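You operate a simulated robot arm through the tools that you are given. There is no shell and no other tool.

You run a simulated two-armed robot. Do the job below in one go: nothing can be reset, and whatever is moved stays where it is left.

## Task
Turn the meter plate down to 4 mA, switch off and unplug it.
Fine: by the orange dial; black dial back to 26; the plug comes out after the switch is off and goes in the middle well of the black tray. Leave the rest. Set down upright: what you pick out.

Only the result counts: the job must be done as asked and must still hold three seconds after the hand-in. Knocking over, shifting, dropping, spilling or breaking anything else fails it.

## Robot
Two 7-joint arms with three-finger grippers on one trunk that stands fixed in place. Base frame: the origin is at the foot of the trunk, x ahead of it, y to its left, z up; the work surface is at about z = 0.92. Readings come in m, rad, newtons and seconds.
The left shoulder is at [0.07, 0.165, 1.238], the right one opposite. With the tool pointing down near the work surface each hand reaches from about 0.38 to 0.88 m from the base axis, measured 20 degrees to its own side. Payload 3.91 kg a hand.
Tool frame (each hand has its own): the origin (TCP) lies between the finger pads and is the grasp point; the fingertips stand 0.03 m ahead of it; z points along the fingers, y is the line along which they close. The gripper opens to 0.116 m. The gripper's body begins 0.073 m behind the TCP.
Orientation is told as [roll, pitch, yaw] about the base's x, y, z axes, in that order, counted from this pose: with the fingers straight down and closing along the base's y, the tool's x points along the base's -x, its y along +y and its z along -z.

## Interface
- The arms move only by the tool play_rows. It takes "left_plan", "right_plan" or both (then of equal length, played together; a hand with none holds still); each is a list of rows, each an object (a shift or turn left out is 0, a gripper value left out holds the last) with "hand": the opening, from 0 (shut) to 1 (fully open); "slide": the shift along the base's x, y, z in m, a list of three; "rot": the turn, a rotation vector about the base's x, y, z in rad, a list of three. In form: [{"hand": hand, "slide": [tx, ty, tz], "rot": [rx, ry, rz]}, ...]. A call has 1 to 20 rows; each row shifts and turns the commanded pose from where the row before left it. A row lasts 0.2 s, in which the tool goes at most 0.05 m and 0.15 rad; a call with a longer step from one row to the next is refused whole, and so is a gripper value outside its range. Where a pose cannot be reached the arm comes as near as it can. A force on the tool above 40 N (or 10 N above the force at the start of the call, whichever is more), or a blocked arm, ends the call early, and 0.2 s more pass. The fingers move at their own pace (about 0.153 m/s each) and stop on an object; they squeeze with about 33 N. The grip force told is the motor's: it shows also when the fingers shut on nothing. Time passes only in rows, and 0.2 s behind the last, so rows that do not move let the fingers close. The reply holds the time, the measured pose of the TCP, the force on the tool along the base axes, the opening and the grip force, in the units named above and with some noise, with the torque about the TCP (base axes, N m) and any sound that the robot's microphone picked up, and new pictures: "views" is both (left out), scene, wrist or none (wrist: the cameras of the hands that moved).
- Cameras (640 x 400 px; columns grow to the right, rows downward): "scene" is now at [0.1388, -0.0056, 1.5535]; the picture's right is [-0.06, -1.00, 0.00], its down [-0.60, 0.03, -0.80] and it looks along [0.80, -0.04, -0.60] (base axes); focal length 326 px, centre (320, 200). "left" rides on the left gripper at [0.075, 0.017, -0.088] in its tool frame; the picture's right is [-0.22, 0.97, 0.00], its down [-0.70, -0.16, -0.70] and it looks along [-0.68, -0.16, 0.71] (tool axes); focal length 247 px, centre (320, 200). "right" rides on the right gripper at [0.052, 0.056, -0.088] in its tool frame; the picture's right is [-0.73, 0.68, 0.00], its down [-0.49, -0.52, -0.70] and it looks along [-0.48, -0.51, 0.71] (tool axes); focal length 247 px, centre (320, 200). There is no depth. A picture from a camera that has moved, and an enlarged one, comes with that camera's place and axes in the base frame and with its lens.
- raise_lower(by): slides the trunk up (or, below 0, down) by that many m; the arms and the scene camera ride with it, the base frame stays. It gives what a move gives, with no picture.
- pan_tilt(pan, tilt): turns the head with the scene camera to pan (to the left, within 1.501 rad either way) and tilt (down, from -0.506 to 1.204), counted from straight ahead of the robot. It gives what a move gives, and a new picture of the scene camera.
- close_up(camera, box): a new picture of the part [left, top, right, bottom] of that camera's present view, enlarged. No time passes.
- finish_job(): hands the job in; it is judged then, once.

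Nothing tells you positions but the pictures and the camera data. Unless the task says otherwise, let go and move clear before handing in.

The tools are called after "Call:" as name(argument=value, ...) on one line, values as JSON. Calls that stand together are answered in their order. play_rows: Moves the arms, as the interface text tells. Its arguments: {"type":"object","properties":{"left_plan":{"type":"array","items":{"type":"object","properties":{"hand":{"type":"number"},"slide":{"type":"array","items":{"type":"number"}},"rot":{"type":"array","items":{"type":"number"}}}}},"right_plan":{"type":"array","items":{"type":"object","properties":{"hand":{"type":"number"},"slide":{"type":"array","items":{"type":"number"}},"rot":{"type":"array","items":{"type":"number"}}}}},"views":{"type":"string","enum":["both","scene","wrist","none"]}},"required":[]} The other tools are called the same way: raise_lower (by) slides the trunk up or down; pan_tilt (pan, tilt) turns the head that bears the scene camera; close_up (camera, box) takes an enlarged picture of a part of a camera's view; finish_job () hands the job in.

At the start:

```text
time: 0.0
left_tool_pos: [0.6575, 0.2683, 1.2734]
left_tool_rot: [0.0, 0.0, 0.002]
left_contact_force: [0.6, -0.3, -0.5]
left_torque: [-0.03, 0.01, -0.01]
left_width: 0.1159
left_grip_force: 0.1
right_tool_pos: [0.6604, -0.2578, 1.288]
right_tool_rot: [-0.001, -0.001, -0.001]
right_contact_force: [0.4, 0.9, 0.2]
right_torque: [-0.01, 0.02, 0.02]
right_width: 0.1159
right_grip_force: 0.0
trunk travel left (down, up): [-0.775, 0.065]
head pan, tilt: [-0.056, 0.639]
```

scene: 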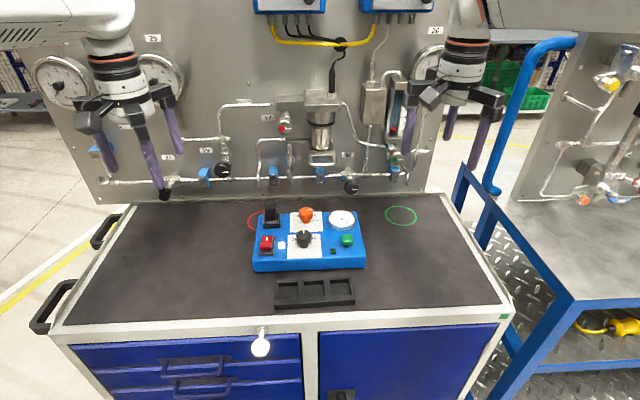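
right: 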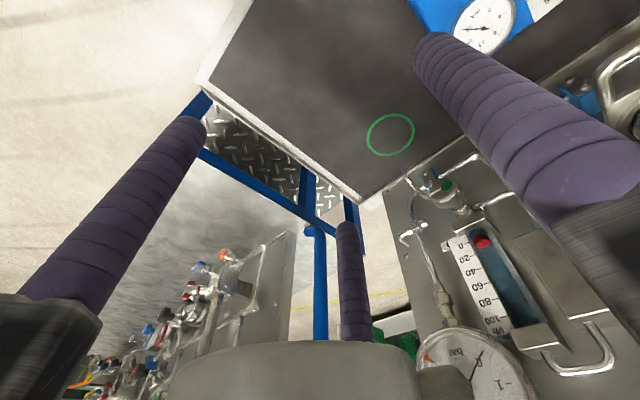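
left: 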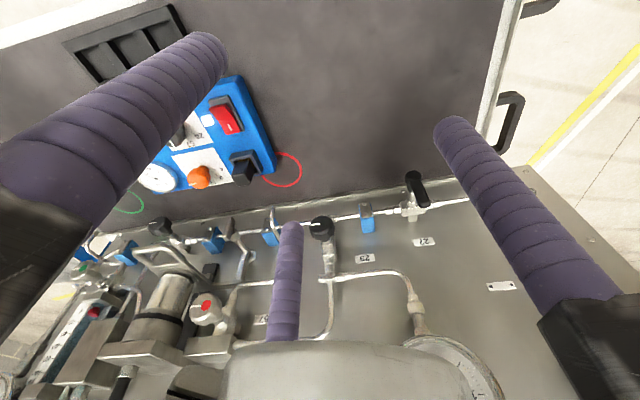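

I see a blue box with an orange dial, a black dial, a gauge, a red rocker switch, a green button and a black plug, with a black three-well tray in front of it. I'll look closer before moving.

Call:
close_up(camera="scene", box=[240, 195, 380, 283])

Call:
close_up(camera="left", box=[50, 0, 310, 220])

Call:
close_up(camera="scene", box=[260, 255, 370, 324])

```text
4.55 times, centred on (310, 239) of scene
camera zoom: at [0.1388, -0.0056, 1.5535], right [-0.06, -1.0, 0.0], down [-0.6, 0.03, -0.8], along [0.8, -0.04, -0.6], focal length 1482 px, centre (366, 23)
```

zoom: 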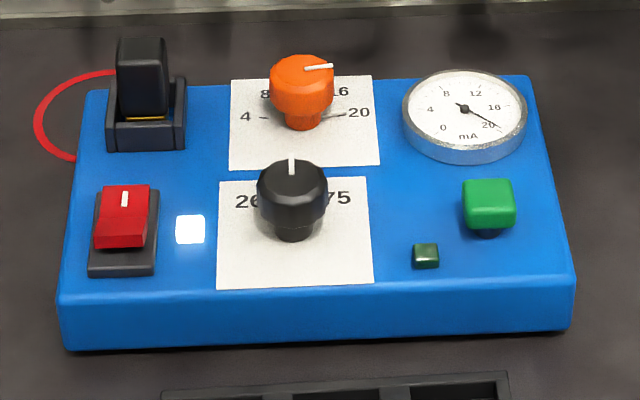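

```text
1.82 times, centred on (180, 110) of left
camera zoom: at [0.5843, 0.2851, 1.3622], right [0.22, 0.97, 0.0], down [0.7, -0.16, 0.7], along [0.68, -0.16, -0.71], focal length 449 px, centre (574, 364)
```

zoom: 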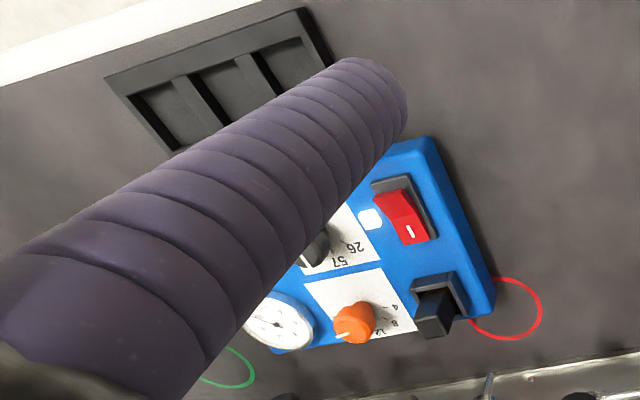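

```text
5.80 times, centred on (315, 290) of scene
camera zoom: at [0.1388, -0.0056, 1.5535], right [-0.06, -1.0, 0.0], down [-0.6, 0.03, -0.8], along [0.8, -0.04, -0.6], focal length 1890 px, centre (349, -319)
```

zoom: 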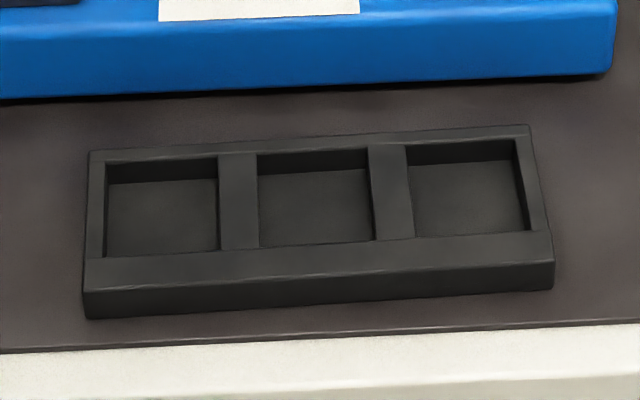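

The box top sits at about z=0.966. The orange dial is near (0.83, -0.006), the black dial near (0.735, 0.003), the plug at back left and the red rocker at front left. I'll zoom in on each part.

Call:
close_up(camera="scene", box=[286, 203, 326, 228])

Call:
close_up(camera="scene", box=[284, 226, 328, 260])

Call:
close_up(camera="scene", box=[324, 206, 360, 232])

Call:
close_up(camera="scene", box=[252, 200, 292, 260])

Call:
close_up(camera="left", box=[140, 80, 280, 200])

```text
16.00 times, centred on (306, 216) of scene
camera zoom: at [0.1388, -0.0056, 1.5535], right [-0.06, -1.0, 0.0], down [-0.6, 0.03, -0.8], along [0.8, -0.04, -0.6], focal length 5217 px, centre (544, -48)
```

zoom: 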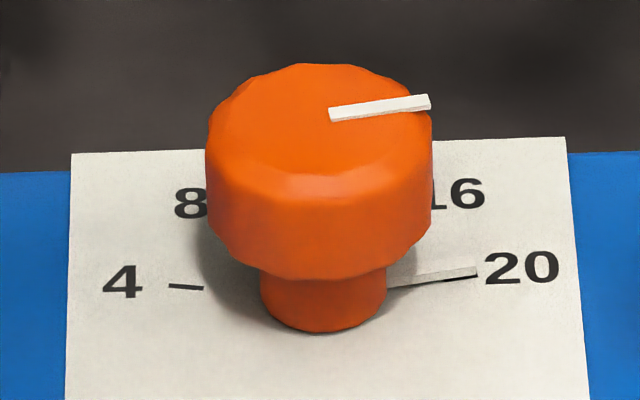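

```text
11.76 times, centred on (306, 243) of scene
camera zoom: at [0.1388, -0.0056, 1.5535], right [-0.06, -1.0, 0.0], down [-0.6, 0.03, -0.8], along [0.8, -0.04, -0.6], focal length 3836 px, centre (485, -306)
```

zoom: 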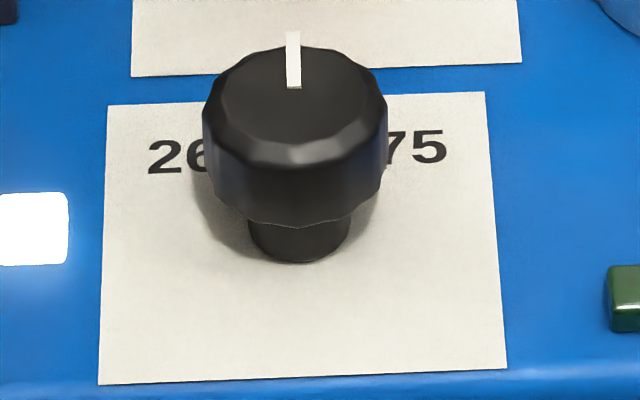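

```text
15.38 times, centred on (342, 219) of scene
camera zoom: at [0.1388, -0.0056, 1.5535], right [-0.06, -1.0, 0.0], down [-0.6, 0.03, -0.8], along [0.8, -0.04, -0.6], focal length 5017 px, centre (-18, -92)
```

zoom: 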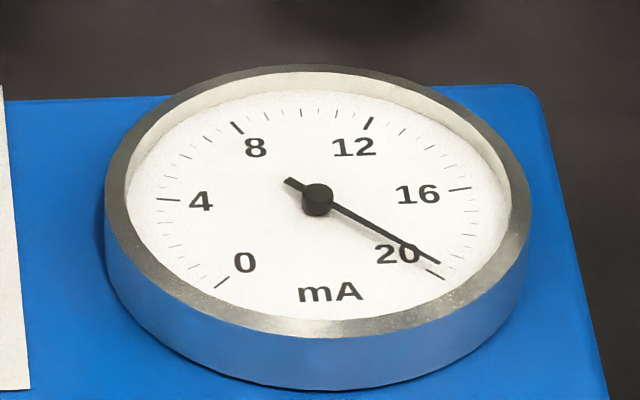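

```text
6.67 times, centred on (272, 230) of scene
camera zoom: at [0.1388, -0.0056, 1.5535], right [-0.06, -1.0, 0.0], down [-0.6, 0.03, -0.8], along [0.8, -0.04, -0.6], focal length 2174 px, centre (640, 0)
```

zoom: 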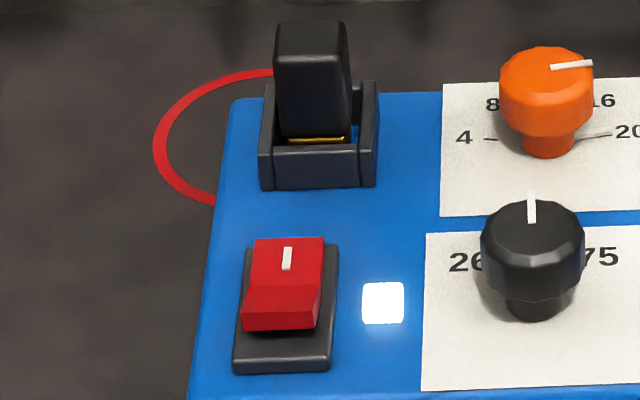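

```text
3.33 times, centred on (210, 140) of left
camera zoom: at [0.5843, 0.2851, 1.3622], right [0.22, 0.97, 0.0], down [0.7, -0.16, 0.7], along [0.68, -0.16, -0.71], focal length 823 px, centre (687, 400)
```

zoom: 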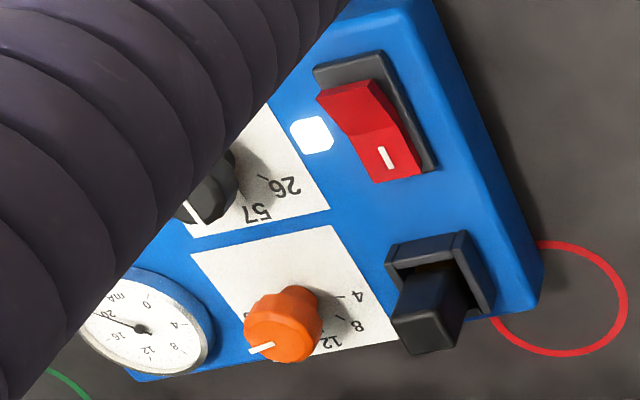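

The gauge reads about 20 mA. The orange scale runs 160°, from 4 at left to 20 at right, and the black dial points straight up with 26 about 45° to the left. I'll bring the left hand over the black dial first, half open.

Call:
play_rows(left_plan=[{"hand": 0.65, "slide": [0.0101, -0.0334, -0.0217]}, {"slide": [0.0101, -0.0334, -0.0217]}, {"slide": [0.0101, -0.0334, -0.0217]}, {"slide": [0.0101, -0.0334, -0.0217]}, {"slide": [0.0101, -0.0334, -0.0217]}, {"slide": [0.0101, -0.0334, -0.0217]}, {"slide": [0.0101, -0.0334, -0.0217]}, {"slide": [0.0098, -0.0335, -0.0215]}, {}])

```text
time: 2.0
left_tool_pos: [0.7385, 0.0019, 1.101]
left_tool_rot: [0.0, -0.001, 0.001]
left_contact_force: [-0.2, 0.6, -0.2]
left_torque: [-0.03, 0.0, 0.01]
left_width: 0.0755
left_grip_force: 0.0
right_tool_pos: [0.6617, -0.2577, 1.2887]
right_tool_rot: [0.0, -0.001, 0.0]
right_contact_force: [-0.5, 0.3, 0.3]
right_torque: [-0.01, 0.0, 0.01]
right_width: 0.1158
right_grip_force: 0.1
trunk travel left (down, up): [-0.775, 0.065]
head pan, tilt: [-0.056, 0.639]
camera scene: at [0.1381, -0.0047, 1.5536], right [-0.06, -1.0, 0.0], down [-0.6, 0.03, -0.8], along [0.8, -0.04, -0.6], focal length 326 px, centre (320, 200)
camera left: at [0.6644, 0.0184, 1.1886], right [0.22, 0.97, 0.0], down [0.7, -0.16, 0.7], along [0.68, -0.16, -0.71], focal length 247 px, centre (320, 200)
```

scene: 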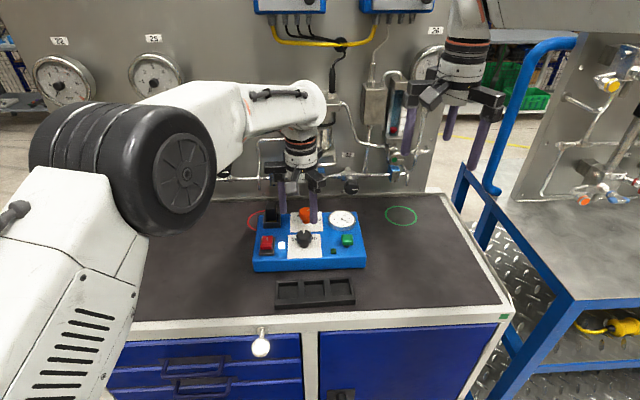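
left: 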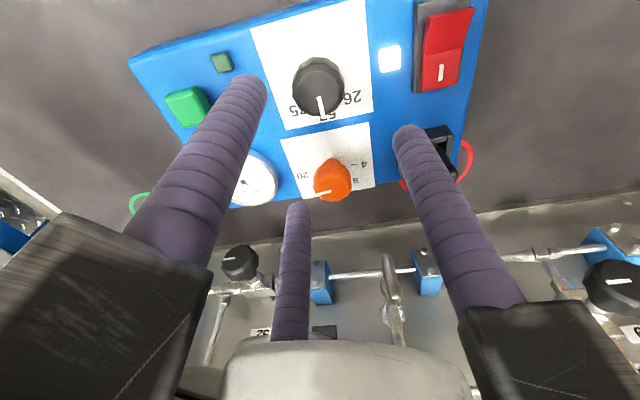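

The scene camera still has a clear view. Before descending I want a closer look at the gripper, since a third purple bar seems to show.

Call:
close_up(camera="scene", box=[380, 40, 540, 200])

Call:
close_up(camera="scene", box=[240, 130, 380, 270])

Call:
close_up(camera="left", box=[230, 0, 490, 220])

```text
2.50 times, centred on (460, 120) of scene
camera zoom: at [0.1381, -0.0047, 1.5536], right [-0.06, -1.0, 0.0], down [-0.6, 0.03, -0.8], along [0.8, -0.04, -0.6], focal length 815 px, centre (-30, 400)
```

zoom: 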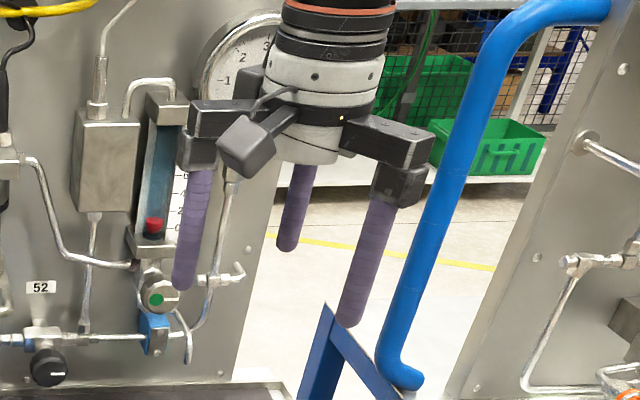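

```text
2.86 times, centred on (310, 200) of scene
camera zoom: at [0.1381, -0.0047, 1.5536], right [-0.06, -1.0, 0.0], down [-0.6, 0.03, -0.8], along [0.8, -0.04, -0.6], focal length 932 px, centre (349, 200)
```

zoom: 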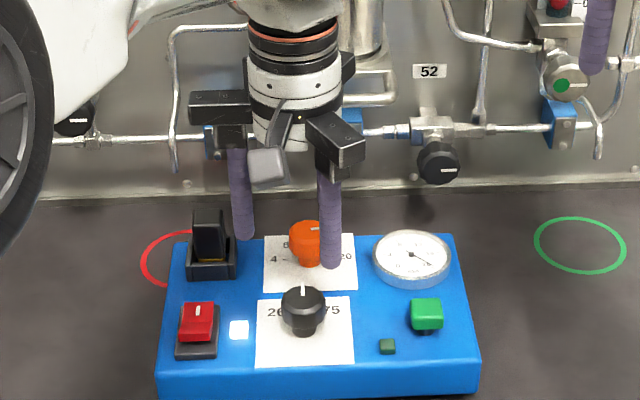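

```text
1.82 times, centred on (360, 110) of left
camera zoom: at [0.6644, 0.0184, 1.1886], right [0.22, 0.97, 0.0], down [0.7, -0.16, 0.7], along [0.68, -0.16, -0.71], focal length 449 px, centre (247, 364)
```

zoom: 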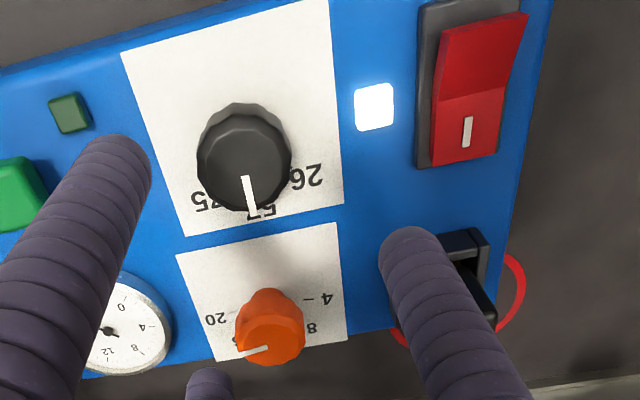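

The pictures show three fingers about 120° apart, all on the circle that the reported width gives, so I'll leave clearance for three. I'll turn the hand by -30° and go down partway over the black dial to check the centring.

Call:
play_rows(left_plan=[{"rot": [0, 0, -0.13]}, {"rot": [0, 0, -0.13]}, {"rot": [0, 0, -0.13]}, {"rot": [0, 0, -0.13]}, {"slide": [0, -0.001, -0.03]}, {"slide": [0, 0, -0.03]}, {}])

Call:
close_up(camera="scene", box=[260, 180, 350, 260])

Call:
close_up(camera="scene", box=[252, 226, 284, 258])

```text
time: 3.6
left_tool_pos: [0.7374, -0.0013, 1.0393]
left_tool_rot: [0.0, 0.001, -0.519]
left_contact_force: [0.0, 1.2, -0.1]
left_torque: [0.0, 0.01, -0.01]
left_width: 0.0756
left_grip_force: 0.1
right_tool_pos: [0.6613, -0.2564, 1.2883]
right_tool_rot: [-0.002, 0.0, 0.0]
right_contact_force: [-0.4, 0.1, 0.3]
right_torque: [-0.01, -0.03, 0.03]
right_width: 0.116
right_grip_force: 0.1
trunk travel left (down, up): [-0.775, 0.065]
head pan, tilt: [-0.056, 0.639]
camera scene: at [0.1381, -0.0055, 1.5536], right [-0.06, -1.0, 0.0], down [-0.6, 0.03, -0.8], along [0.8, -0.04, -0.6], focal length 326 px, centre (320, 200)
camera left: at [0.6823, 0.0512, 1.1283], right [0.68, 0.73, 0.0], down [0.52, -0.48, 0.7], along [0.51, -0.48, -0.71], focal length 247 px, centre (320, 200)
```

scene: 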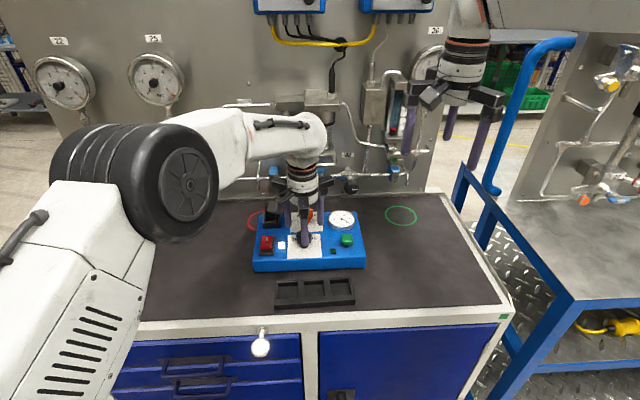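
left: 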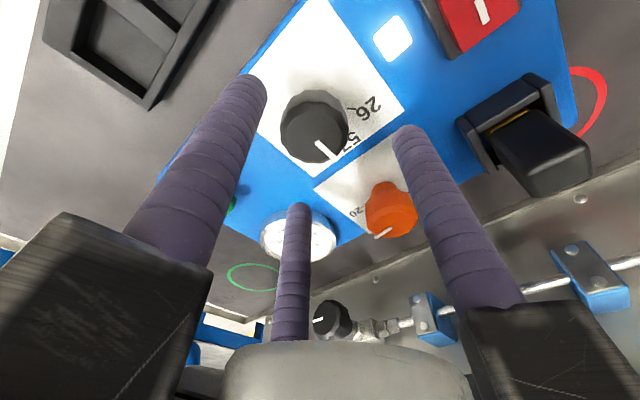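

```text
5.00 times, centred on (305, 220) of scene
camera zoom: at [0.1381, -0.0055, 1.5536], right [-0.06, -1.0, 0.0], down [-0.6, 0.03, -0.8], along [0.8, -0.04, -0.6], focal length 1630 px, centre (395, 100)
```

zoom: 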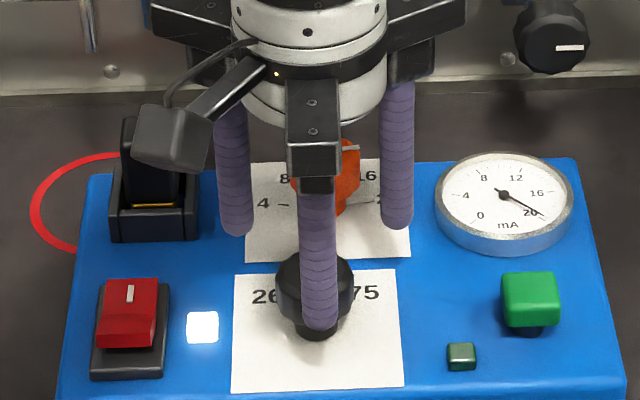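

```text
12.50 times, centred on (268, 242) of scene
camera zoom: at [0.1381, -0.0055, 1.5536], right [-0.06, -1.0, 0.0], down [-0.6, 0.03, -0.8], along [0.8, -0.04, -0.6], focal length 4076 px, centre (970, -325)
```

zoom: 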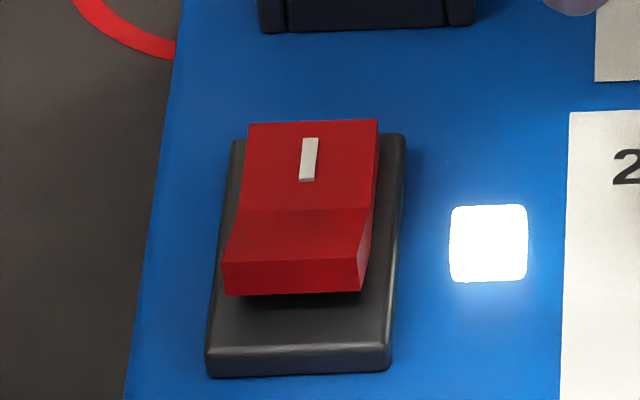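

The three-finger layout is confirmed and centred on the black dial. I'm descending so the tips sit just above the plate, then closing on the knob.

Call:
play_rows(left_plan=[{"slide": [0.0005, 0.001, -0.017]}, {"slide": [0, 0, -0.016]}, {}, {"hand": 0.42}, {}])

Call:
close_up(camera="scene", box=[280, 210, 340, 260])

```text
time: 4.8
left_tool_pos: [0.7384, -0.0004, 1.0068]
left_tool_rot: [0.001, 0.001, -0.521]
left_contact_force: [-6.5, 1.0, -0.6]
left_torque: [0.07, 0.07, -0.01]
left_width: 0.0518
left_grip_force: 3.5
right_tool_pos: [0.6626, -0.2568, 1.2887]
right_tool_rot: [0.001, -0.002, 0.0]
right_contact_force: [-0.7, 0.3, -1.2]
right_torque: [-0.03, 0.02, -0.02]
right_width: 0.1161
right_grip_force: 0.1
trunk travel left (down, up): [-0.775, 0.065]
head pan, tilt: [-0.056, 0.639]
camera scene: at [0.1376, -0.0055, 1.5536], right [-0.06, -1.0, 0.0], down [-0.59, 0.03, -0.8], along [0.8, -0.04, -0.6], focal length 326 px, centre (320, 200)
camera left: at [0.6822, 0.0524, 1.096], right [0.68, 0.73, 0.0], down [0.52, -0.49, 0.7], along [0.51, -0.47, -0.71], focal length 247 px, centre (320, 200)
```

scene: 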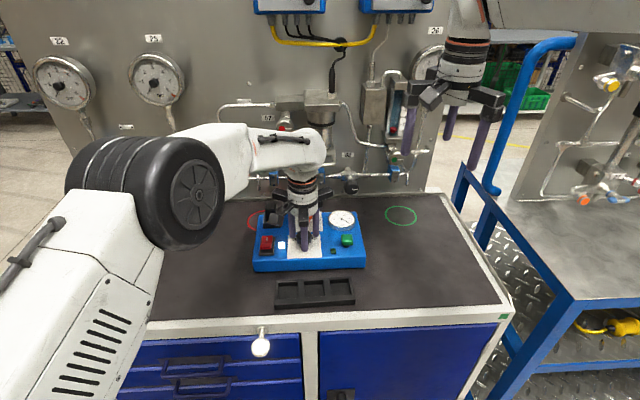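
left: 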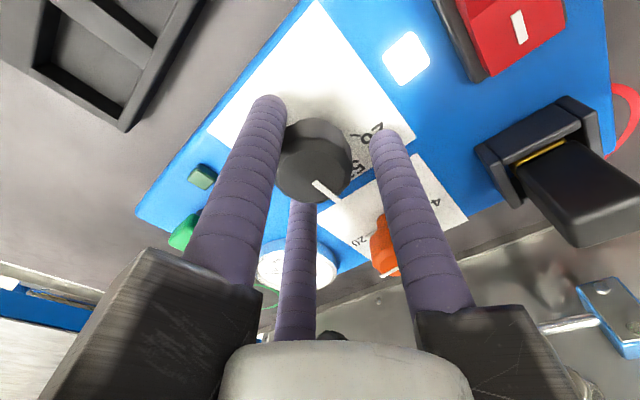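

```text
8.00 times, centred on (310, 235) of scene
camera zoom: at [0.1376, -0.0055, 1.5536], right [-0.06, -1.0, 0.0], down [-0.59, 0.03, -0.8], along [0.8, -0.04, -0.6], focal length 2609 px, centre (400, -80)
```

zoom: 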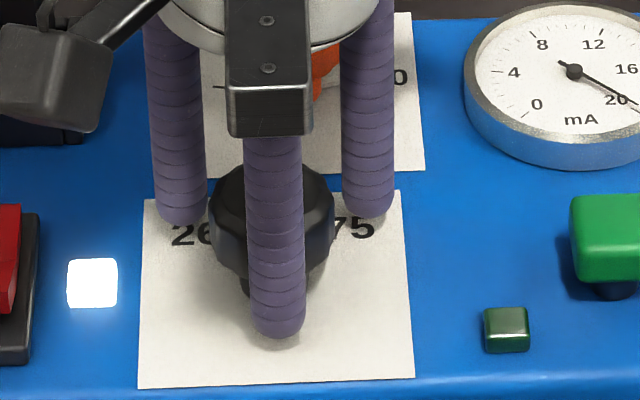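

The front finger already touches while the rear two are clear, so the knob centre is about 6 mm nearer to me than estimated. I'll open slightly, shift and re-check.

Call:
play_rows(left_plan=[{"hand": 0.55}, {"slide": [-0.006, 0.001, 0]}, {}, {"hand": 0.41}, {}])

Call:
close_up(camera="scene", box=[280, 210, 340, 260])

```text
time: 6.0
left_tool_pos: [0.7317, 0.0031, 1.0077]
left_tool_rot: [0.0, 0.001, -0.52]
left_contact_force: [0.3, -0.9, 0.5]
left_torque: [-0.04, 0.01, -0.03]
left_width: 0.0476
left_grip_force: 0.0
right_tool_pos: [0.6622, -0.2577, 1.2874]
right_tool_rot: [0.0, -0.001, 0.0]
right_contact_force: [0.6, 0.1, -0.6]
right_torque: [0.0, -0.03, -0.05]
right_width: 0.1158
right_grip_force: 0.1
trunk travel left (down, up): [-0.775, 0.065]
head pan, tilt: [-0.056, 0.639]
camera scene: at [0.1385, -0.0056, 1.5536], right [-0.06, -1.0, 0.0], down [-0.6, 0.03, -0.8], along [0.8, -0.04, -0.6], focal length 326 px, centre (320, 200)
camera left: at [0.6771, 0.0534, 1.0959], right [0.68, 0.73, 0.0], down [0.52, -0.48, 0.7], along [0.51, -0.48, -0.71], focal length 247 px, centre (320, 200)
```

scene: 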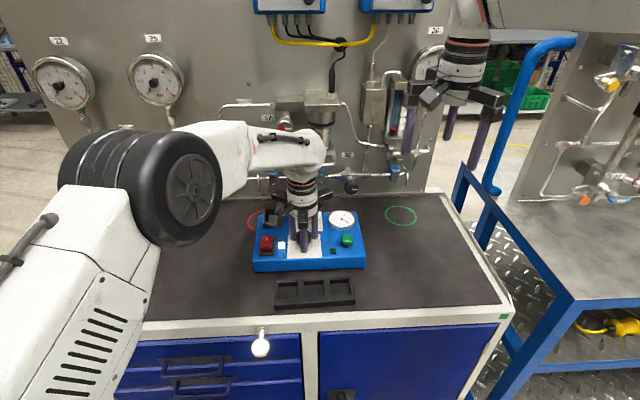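
left: 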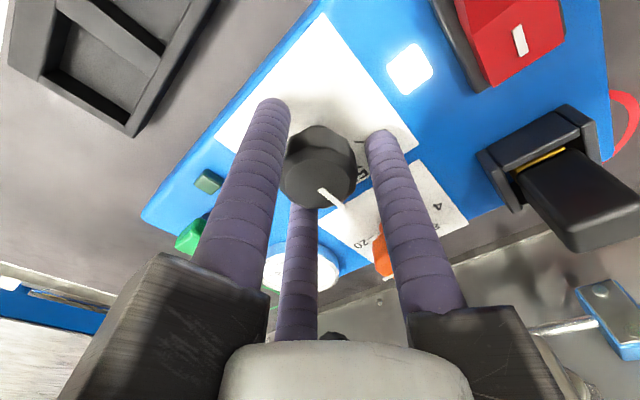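

```text
8.00 times, centred on (310, 235) of scene
camera zoom: at [0.1385, -0.0056, 1.5536], right [-0.06, -1.0, 0.0], down [-0.6, 0.03, -0.8], along [0.8, -0.04, -0.6], focal length 2609 px, centre (400, -80)
```

zoom: 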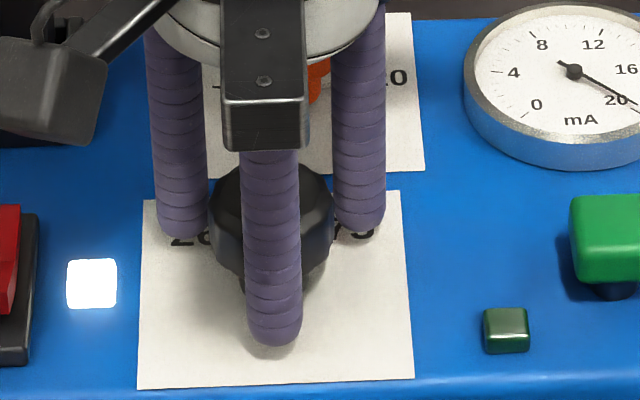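

It's now centred with no contact at a 0.048 width. I'm closing to grip.

Call:
play_rows(left_plan=[{"hand": 0.36}, {"hand": 0.3}, {}], views="wrist")

```text
time: 6.8
left_tool_pos: [0.7289, 0.0012, 1.0076]
left_tool_rot: [0.0, 0.002, -0.522]
left_contact_force: [-12.5, 1.6, -0.7]
left_torque: [0.07, 0.22, 0.01]
left_width: 0.0372
left_grip_force: 33.3
right_tool_pos: [0.6605, -0.2573, 1.2895]
right_tool_rot: [0.001, -0.002, 0.0]
right_contact_force: [-1.1, 0.5, -0.5]
right_torque: [0.0, 0.02, -0.02]
right_width: 0.116
right_grip_force: 0.1
trunk travel left (down, up): [-0.775, 0.065]
head pan, tilt: [-0.056, 0.639]
camera left: at [0.6752, 0.0535, 1.0958], right [0.68, 0.73, 0.0], down [0.53, -0.49, 0.7], along [0.51, -0.48, -0.72], focal length 247 px, centre (320, 200)
```

left: 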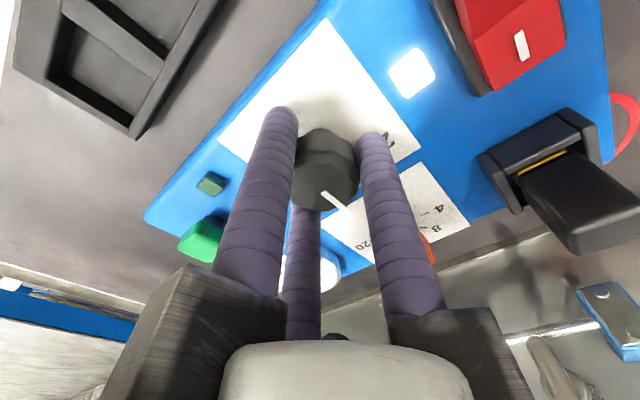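

Gripped; the hand was drawn 3 mm toward me, so the true centre is x≈0.729. I'll relieve that and turn counterclockwise toward 26.

Call:
play_rows(left_plan=[{"slide": [-0.003, 0, 0]}, {}, {"rot": [0, 0, 0.12]}, {"rot": [0, 0, 0.12]}, {"rot": [0, 0, 0.12]}, {"rot": [0, 0, 0.12]}, {"rot": [0, 0, 0.12]}, {}])

Call:
close_up(camera="scene", box=[280, 210, 340, 260])

Call:
close_up(camera="left", box=[240, 80, 460, 240])

```text
time: 8.6
left_tool_pos: [0.729, 0.001, 1.0087]
left_tool_rot: [0.0, 0.0, 0.084]
left_contact_force: [-0.1, -1.0, 0.8]
left_torque: [-0.16, -0.21, 0.01]
left_width: 0.0378
left_grip_force: 33.3
right_tool_pos: [0.6624, -0.2578, 1.2885]
right_tool_rot: [0.001, 0.001, -0.001]
right_contact_force: [1.3, -0.4, 0.6]
right_torque: [0.0, -0.04, -0.01]
right_width: 0.1158
right_grip_force: 0.1
trunk travel left (down, up): [-0.775, 0.065]
head pan, tilt: [-0.056, 0.639]
camera scene: at [0.1392, -0.0057, 1.5535], right [-0.06, -1.0, 0.0], down [-0.6, 0.03, -0.8], along [0.8, -0.04, -0.6], focal length 326 px, centre (320, 200)
camera left: at [0.6554, 0.0125, 1.0957], right [0.14, 0.99, 0.0], down [0.71, -0.1, 0.7], along [0.69, -0.1, -0.71], focal length 247 px, centre (320, 200)
```

scene: 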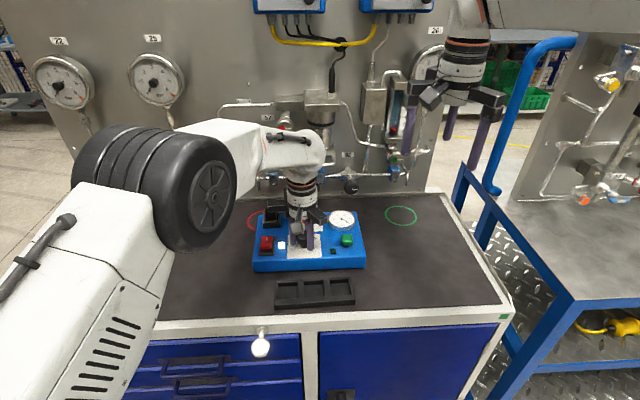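
left: 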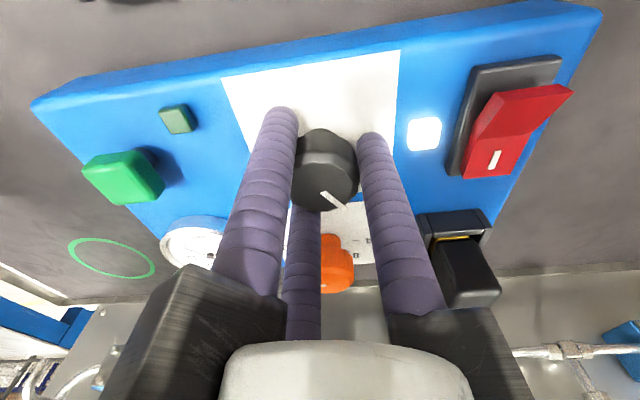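

```text
8.00 times, centred on (310, 235) of scene
camera zoom: at [0.1392, -0.0057, 1.5535], right [-0.06, -1.0, 0.0], down [-0.6, 0.03, -0.8], along [0.8, -0.04, -0.6], focal length 2609 px, centre (400, -80)
```

zoom: 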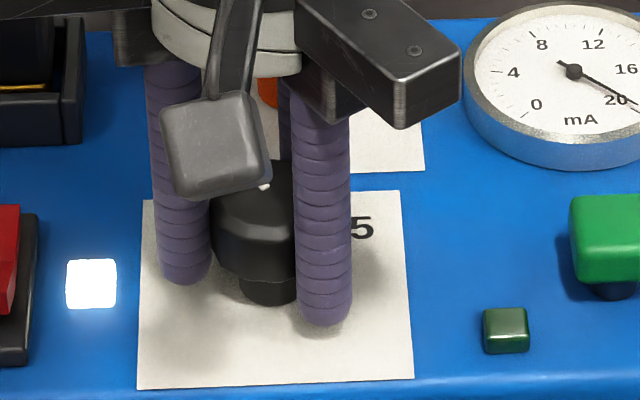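

```text
2.50 times, centred on (350, 160) of left
camera zoom: at [0.6554, 0.0125, 1.0957], right [0.14, 0.99, 0.0], down [0.71, -0.1, 0.7], along [0.69, -0.1, -0.71], focal length 617 px, centre (245, 300)
```

zoom: 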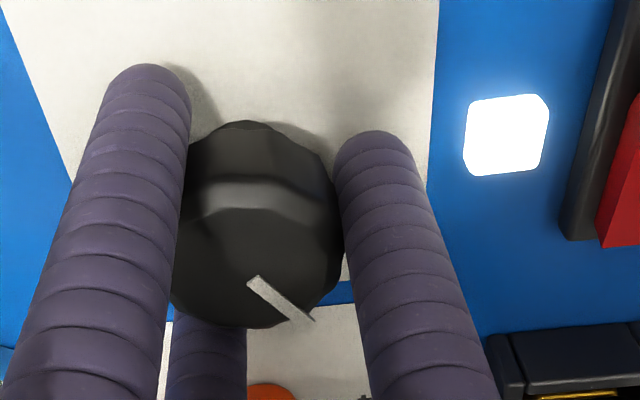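

The pointer has turned about 34°. I'll turn another 10°, then release and lift to inspect.

Call:
play_rows(left_plan=[{"rot": [0, 0, 0.085]}, {"rot": [0, 0, 0.085]}, {}, {"hand": 0.5}, {}, {"slide": [0, 0, 0.04]}, {"slide": [-0.02, 0, 0.045]}, {}])

Call:
close_up(camera="scene", box=[284, 226, 328, 260])

Call:
close_up(camera="left", box=[180, 0, 500, 200])

```text
time: 10.4
left_tool_pos: [0.7099, 0.0027, 1.0915]
left_tool_rot: [0.002, 0.002, 0.249]
left_contact_force: [0.5, 0.4, 0.1]
left_torque: [-0.01, 0.02, -0.04]
left_width: 0.0581
left_grip_force: 0.1
right_tool_pos: [0.6636, -0.2577, 1.2888]
right_tool_rot: [0.0, -0.001, 0.0]
right_contact_force: [0.1, -0.1, 0.0]
right_torque: [-0.07, 0.02, -0.01]
right_width: 0.1162
right_grip_force: 0.0
trunk travel left (down, up): [-0.775, 0.065]
head pan, tilt: [-0.056, 0.639]
camera scene: at [0.1402, -0.0057, 1.5534], right [-0.06, -1.0, 0.0], down [-0.6, 0.03, -0.8], along [0.8, -0.04, -0.6], focal length 326 px, centre (320, 200)
camera left: at [0.6352, -0.0004, 1.1801], right [-0.02, 1.0, 0.0], down [0.72, 0.02, 0.7], along [0.7, 0.02, -0.72], focal length 247 px, centre (320, 200)
```

scene: 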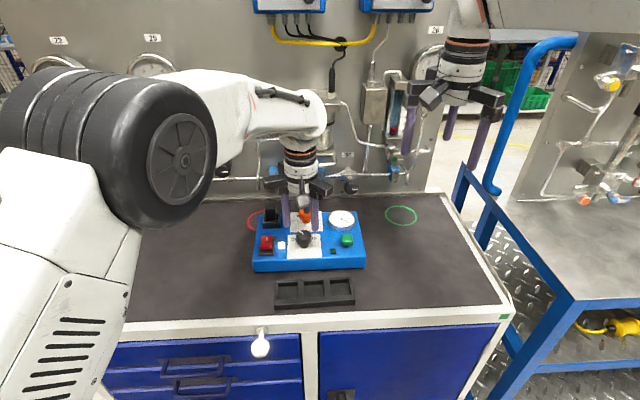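
left: 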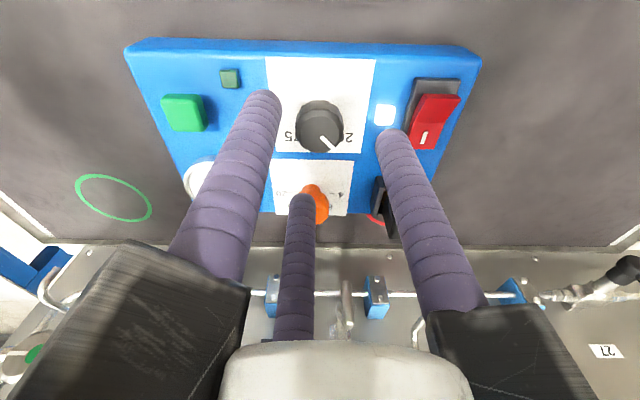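

```text
11.76 times, centred on (306, 243) of scene
camera zoom: at [0.1402, -0.0057, 1.5534], right [-0.06, -1.0, 0.0], down [-0.6, 0.03, -0.8], along [0.8, -0.04, -0.6], focal length 3836 px, centre (485, -306)
```

zoom: 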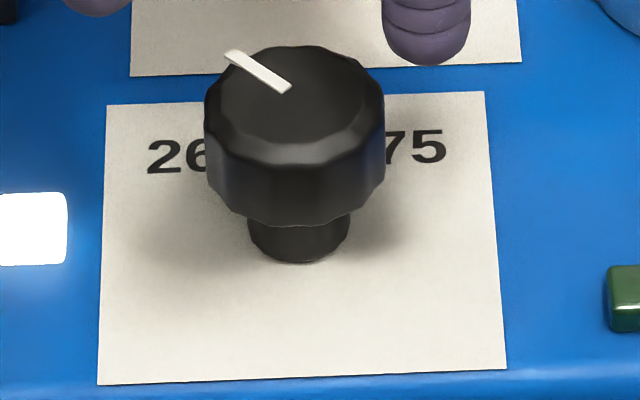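

```text
2.00 times, centred on (340, 100) of left
camera zoom: at [0.6352, -0.0004, 1.1801], right [-0.02, 1.0, 0.0], down [0.72, 0.02, 0.7], along [0.7, 0.02, -0.72], focal length 494 px, centre (280, 400)
```

zoom: 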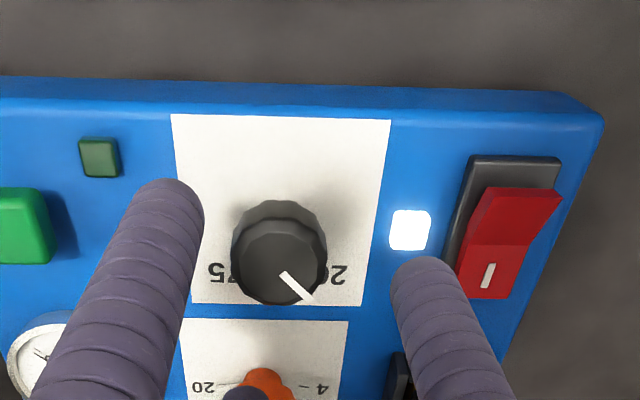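

The black pointer reads about 45°, aimed at 26. I'll look from the left side to check it against the tick before moving on.

Call:
play_rows(left_plan=[{"slide": [0, 0.005, 0.03], "rot": [0, 0, -0.14]}, {"slide": [0, 0.012, 0], "rot": [0, 0, -0.14]}, {"slide": [0, 0.012, 0], "rot": [0, 0, -0.14]}, {"slide": [0, 0.012, 0], "rot": [0, 0, -0.14]}, {"slide": [0, 0.012, 0], "rot": [0, 0, -0.14]}, {"slide": [0, 0.012, 0], "rot": [0, 0, -0.14]}, {"slide": [0, 0.012, 0], "rot": [0, 0, -0.14]}, {"slide": [0, 0.012, 0], "rot": [0, 0, -0.14]}, {"slide": [0, 0.012, 0], "rot": [0, 0, -0.14]}, {"rot": [0, 0, -0.14]}, {}])

Call:
close_up(camera="left", box=[200, 80, 460, 240])

```text
time: 12.8
left_tool_pos: [0.7102, 0.1028, 1.1226]
left_tool_rot: [0.0, 0.0, -1.152]
left_contact_force: [-0.6, 0.8, 0.2]
left_torque: [-0.01, -0.03, 0.02]
left_width: 0.0583
left_grip_force: 0.1
right_tool_pos: [0.6634, -0.2584, 1.2871]
right_tool_rot: [0.001, -0.002, -0.001]
right_contact_force: [0.3, 0.5, -0.6]
right_torque: [0.02, 0.01, 0.02]
right_width: 0.1158
right_grip_force: 0.0
trunk travel left (down, up): [-0.775, 0.065]
head pan, tilt: [-0.056, 0.639]
camera scene: at [0.139, -0.0058, 1.5535], right [-0.06, -1.0, 0.0], down [-0.6, 0.03, -0.8], along [0.8, -0.04, -0.6], focal length 326 px, centre (320, 200)
camera left: at [0.6961, 0.1777, 1.2105], right [0.98, 0.19, 0.0], down [0.14, -0.7, 0.7], along [0.13, -0.69, -0.71], focal length 247 px, centre (320, 200)
```

scene: 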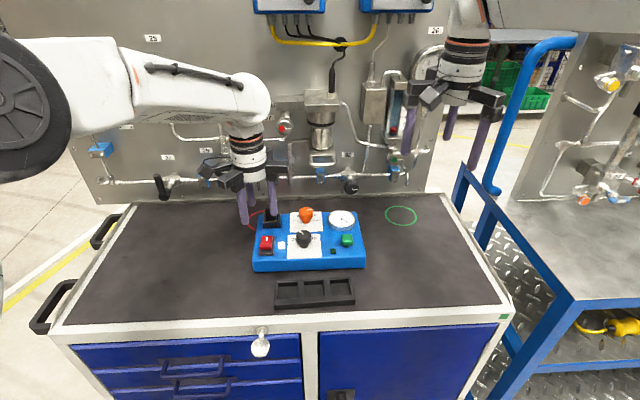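
left: 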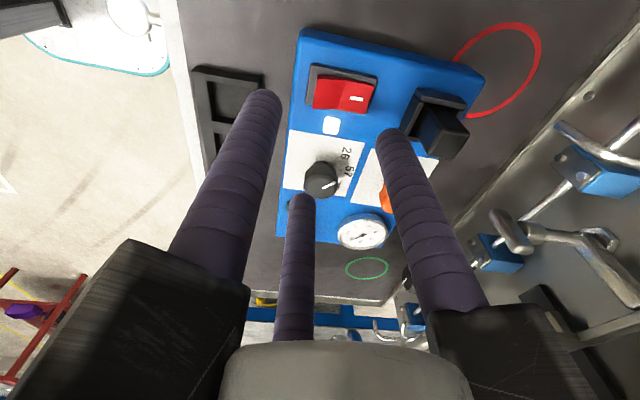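

```text
2.46 times, centred on (330, 160) of left
camera zoom: at [0.6961, 0.1777, 1.2105], right [0.98, 0.19, 0.0], down [0.14, -0.7, 0.7], along [0.13, -0.69, -0.71], focal length 608 px, centre (295, 298)
```

zoom: 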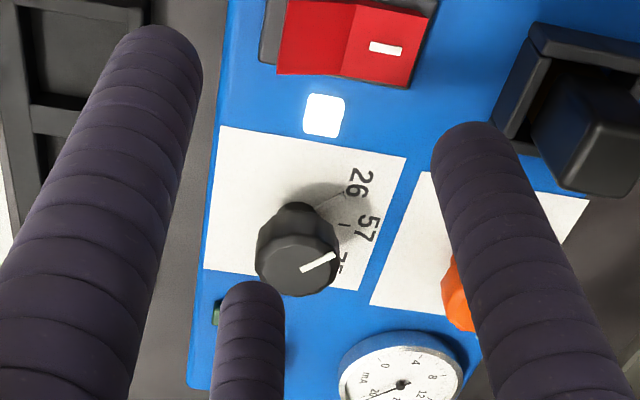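

Call:
close_up(camera="left", box=[290, 130, 370, 204])

Call:
close_up(camera="left", box=[295, 50, 475, 165])

```text
5.41 times, centred on (330, 167) of left
camera zoom: at [0.6961, 0.1777, 1.2105], right [0.98, 0.19, 0.0], down [0.14, -0.7, 0.7], along [0.13, -0.69, -0.71], focal length 1335 px, centre (266, 378)
```

zoom: 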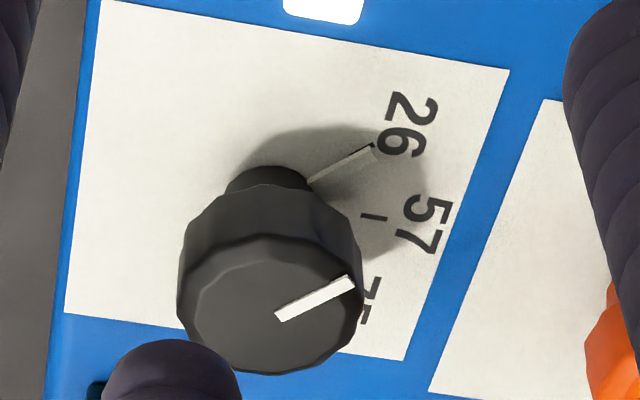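

```text
3.48 times, centred on (385, 108) of left
camera zoom: at [0.6961, 0.1777, 1.2105], right [0.98, 0.19, 0.0], down [0.14, -0.7, 0.7], along [0.13, -0.69, -0.71], focal length 859 px, centre (94, 522)
```

zoom: 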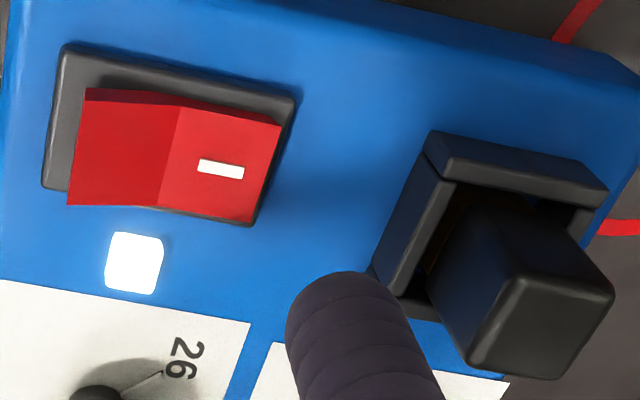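

Call:
close_up(camera="left", box=[322, 140, 352, 162])

```text
16.00 times, centred on (337, 151) of left
camera zoom: at [0.6961, 0.1777, 1.2105], right [0.98, 0.19, 0.0], down [0.14, -0.7, 0.7], along [0.13, -0.69, -0.71], focal length 3952 px, centre (48, 984)
```

zoom: 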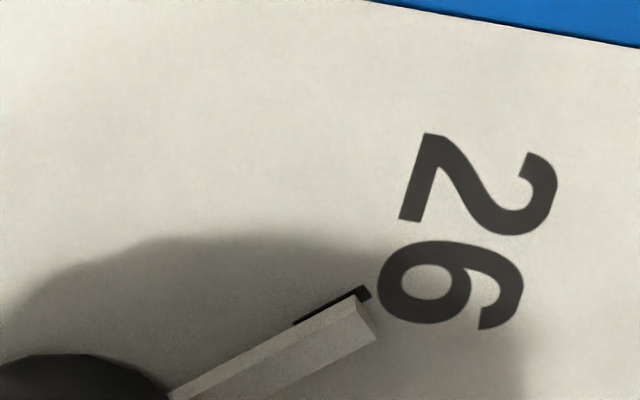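

The base indicator bar of the black dial lies on the 26 tick, so that dial is set. Next I move over the orange dial, estimated at (0.821, -0.006), with the tips kept above its base bar.

Call:
play_rows(left_plan=[{"slide": [0.0158, -0.0156, 0], "rot": [0, 0, 0.1146]}, {"slide": [0.0158, -0.0156, 0], "rot": [0, 0, 0.1146]}, {"slide": [0.0158, -0.0156, 0], "rot": [0, 0, 0.1146]}, {"slide": [0.0158, -0.0156, 0], "rot": [0, 0, 0.1146]}, {"slide": [0.0158, -0.0156, 0], "rot": [0, 0, 0.1146]}, {"slide": [0.0158, -0.0156, 0], "rot": [0, 0, 0.1146]}, {"slide": [0.0158, -0.0156, 0], "rot": [0, 0, 0.1146]}, {"slide": [0, 0, -0.03]}, {"slide": [0, 0, -0.03]}, {}])

Call:
close_up(camera="scene", box=[270, 185, 350, 245])

```text
time: 15.0
left_tool_pos: [0.7959, 0.023, 1.0632]
left_tool_rot: [-0.001, 0.002, -0.347]
left_contact_force: [1.1, -0.3, 0.7]
left_torque: [-0.02, -0.02, 0.01]
left_width: 0.0581
left_grip_force: 0.0
left hand out of reach, approached as far as the arm can: row 6, 7, 9
right_tool_pos: [0.6618, -0.2569, 1.2888]
right_tool_rot: [0.001, -0.002, 0.0]
right_contact_force: [-0.5, -0.2, -0.2]
right_torque: [-0.02, 0.02, 0.01]
right_width: 0.1159
right_grip_force: 0.1
trunk travel left (down, up): [-0.775, 0.065]
head pan, tilt: [-0.056, 0.639]
camera scene: at [0.1378, -0.0057, 1.5537], right [-0.06, -1.0, 0.0], down [-0.6, 0.03, -0.8], along [0.8, -0.04, -0.6], focal length 326 px, centre (320, 200)
camera left: at [0.7337, 0.0637, 1.1511], right [0.54, 0.84, 0.0], down [0.6, -0.39, 0.7], along [0.59, -0.38, -0.72], focal length 247 px, centre (320, 200)
```

scene: 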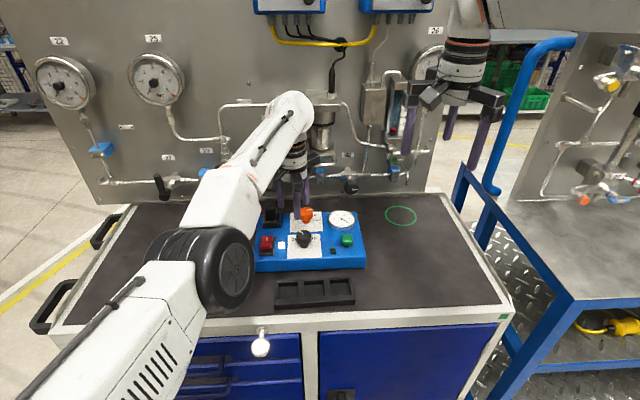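
left: 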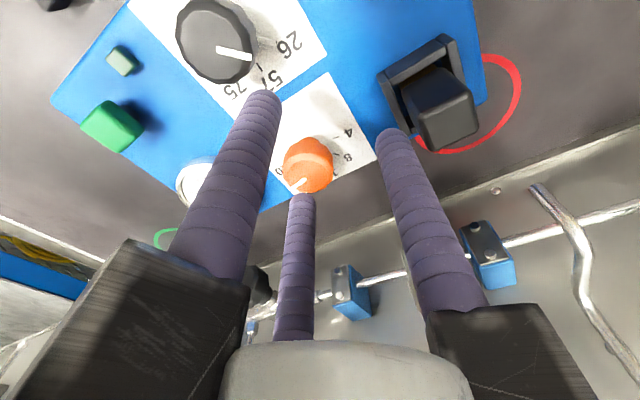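

```text
6.67 times, centred on (310, 215) of scene
camera zoom: at [0.1378, -0.0057, 1.5537], right [-0.06, -1.0, 0.0], down [-0.6, 0.03, -0.8], along [0.8, -0.04, -0.6], focal length 2174 px, centre (387, 100)
```

zoom: 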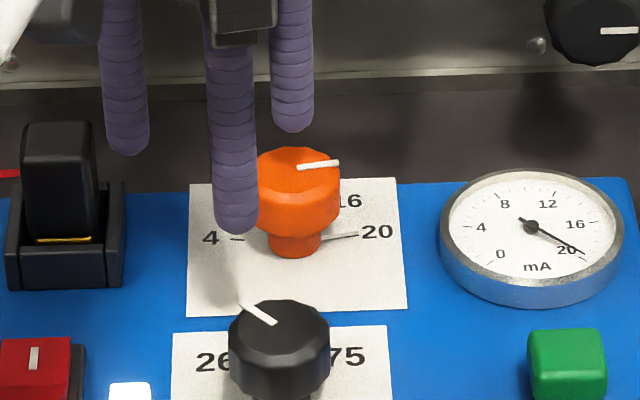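

The left arm hit its reach limit and stopped short at (0.796, 0.023). The wrist is well above the shoulder here, so I'll raise the trunk to level them and see whether that gives more reach.

Call:
raise_lower(by=0.05)

Call:
play_rows(left_plan=[{"slide": [0, 0, -0.03]}, {"slide": [0.01, -0.012, -0.02]}, {"slide": [0.012, -0.012, 0]}, {}])

```text
time: 15.9
left_tool_pos: [0.7986, 0.0225, 1.1116]
left_tool_rot: [0.001, 0.005, -0.347]
left_contact_force: [0.1, 1.1, 0.1]
left_torque: [-0.01, 0.02, 0.01]
left_width: 0.0581
left_grip_force: 0.0
right_tool_pos: [0.6632, -0.2569, 1.3378]
right_tool_rot: [-0.001, -0.001, -0.001]
right_contact_force: [0.7, -0.4, -0.5]
right_torque: [0.01, 0.03, 0.0]
right_width: 0.1158
right_grip_force: 0.0
trunk travel left (down, up): [-0.825, 0.015]
head pan, tilt: [-0.056, 0.639]
```

```text
time: 16.9
left_tool_pos: [0.7986, 0.016, 1.0634]
left_tool_rot: [0.001, 0.003, -0.346]
left_contact_force: [-0.6, -0.6, 0.3]
left_torque: [-0.01, 0.01, -0.03]
left_width: 0.058
left_grip_force: 0.1
left hand out of reach, approached as far as the arm can: row 2, 3
right_tool_pos: [0.6622, -0.2577, 1.3381]
right_tool_rot: [0.001, -0.001, -0.001]
right_contact_force: [-0.5, -0.4, -0.6]
right_torque: [-0.01, -0.01, 0.0]
right_width: 0.1161
right_grip_force: 0.0
trunk travel left (down, up): [-0.825, 0.015]
head pan, tilt: [-0.056, 0.639]
camera scene: at [0.139, -0.0057, 1.6035], right [-0.06, -1.0, 0.0], down [-0.6, 0.03, -0.8], along [0.8, -0.04, -0.6], focal length 326 px, centre (320, 200)
camera left: at [0.736, 0.0573, 1.1513], right [0.54, 0.84, 0.0], down [0.6, -0.39, 0.7], along [0.59, -0.38, -0.72], focal length 247 px, centre (320, 200)
```

scene: 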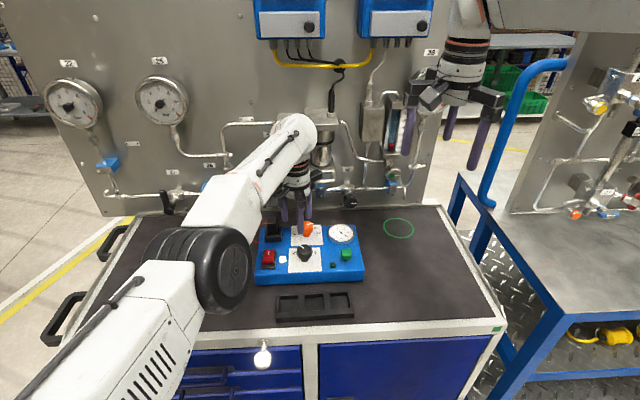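
left: 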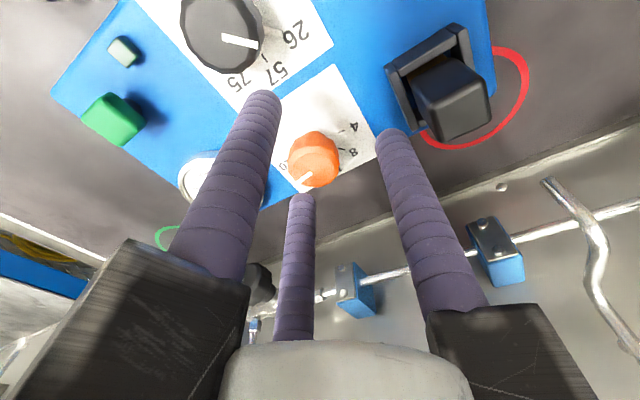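

The arm is almost straight, and raising the trunk gained only about 4 mm. A small outward tilt of the tool, about 7°, should make up the rest. First I'll refine the orange knob's centre.

Call:
close_up(camera="left", box=[260, 100, 380, 200])

Call:
close_up(camera="scene", box=[250, 195, 370, 290])

```text
4.00 times, centred on (320, 150) of left
camera zoom: at [0.736, 0.0573, 1.1513], right [0.54, 0.84, 0.0], down [0.6, -0.39, 0.7], along [0.59, -0.38, -0.72], focal length 988 px, centre (320, 400)
```

zoom: 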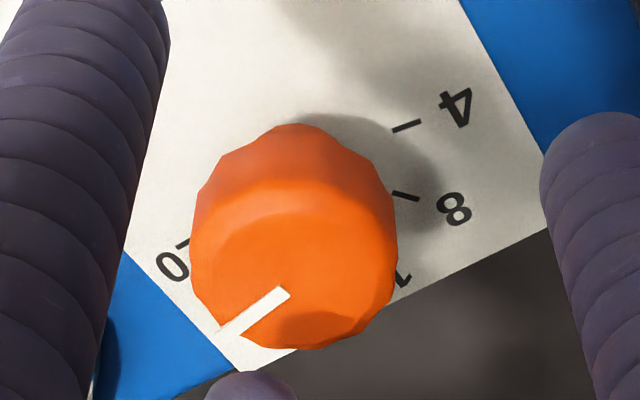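

```text
4.21 times, centred on (310, 242) of scene
camera zoom: at [0.139, -0.0057, 1.6035], right [-0.06, -1.0, 0.0], down [-0.6, 0.03, -0.8], along [0.8, -0.04, -0.6], focal length 1373 px, centre (362, 21)
```

zoom: 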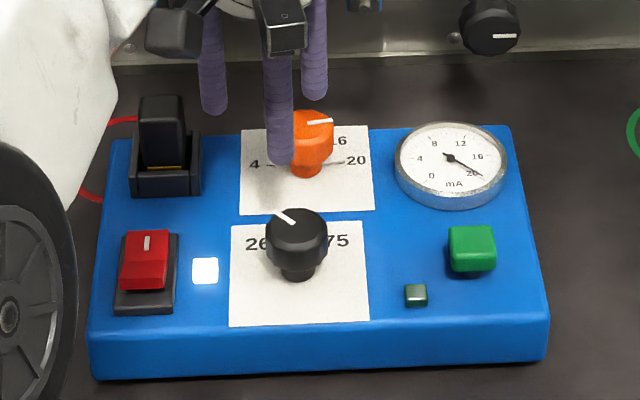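

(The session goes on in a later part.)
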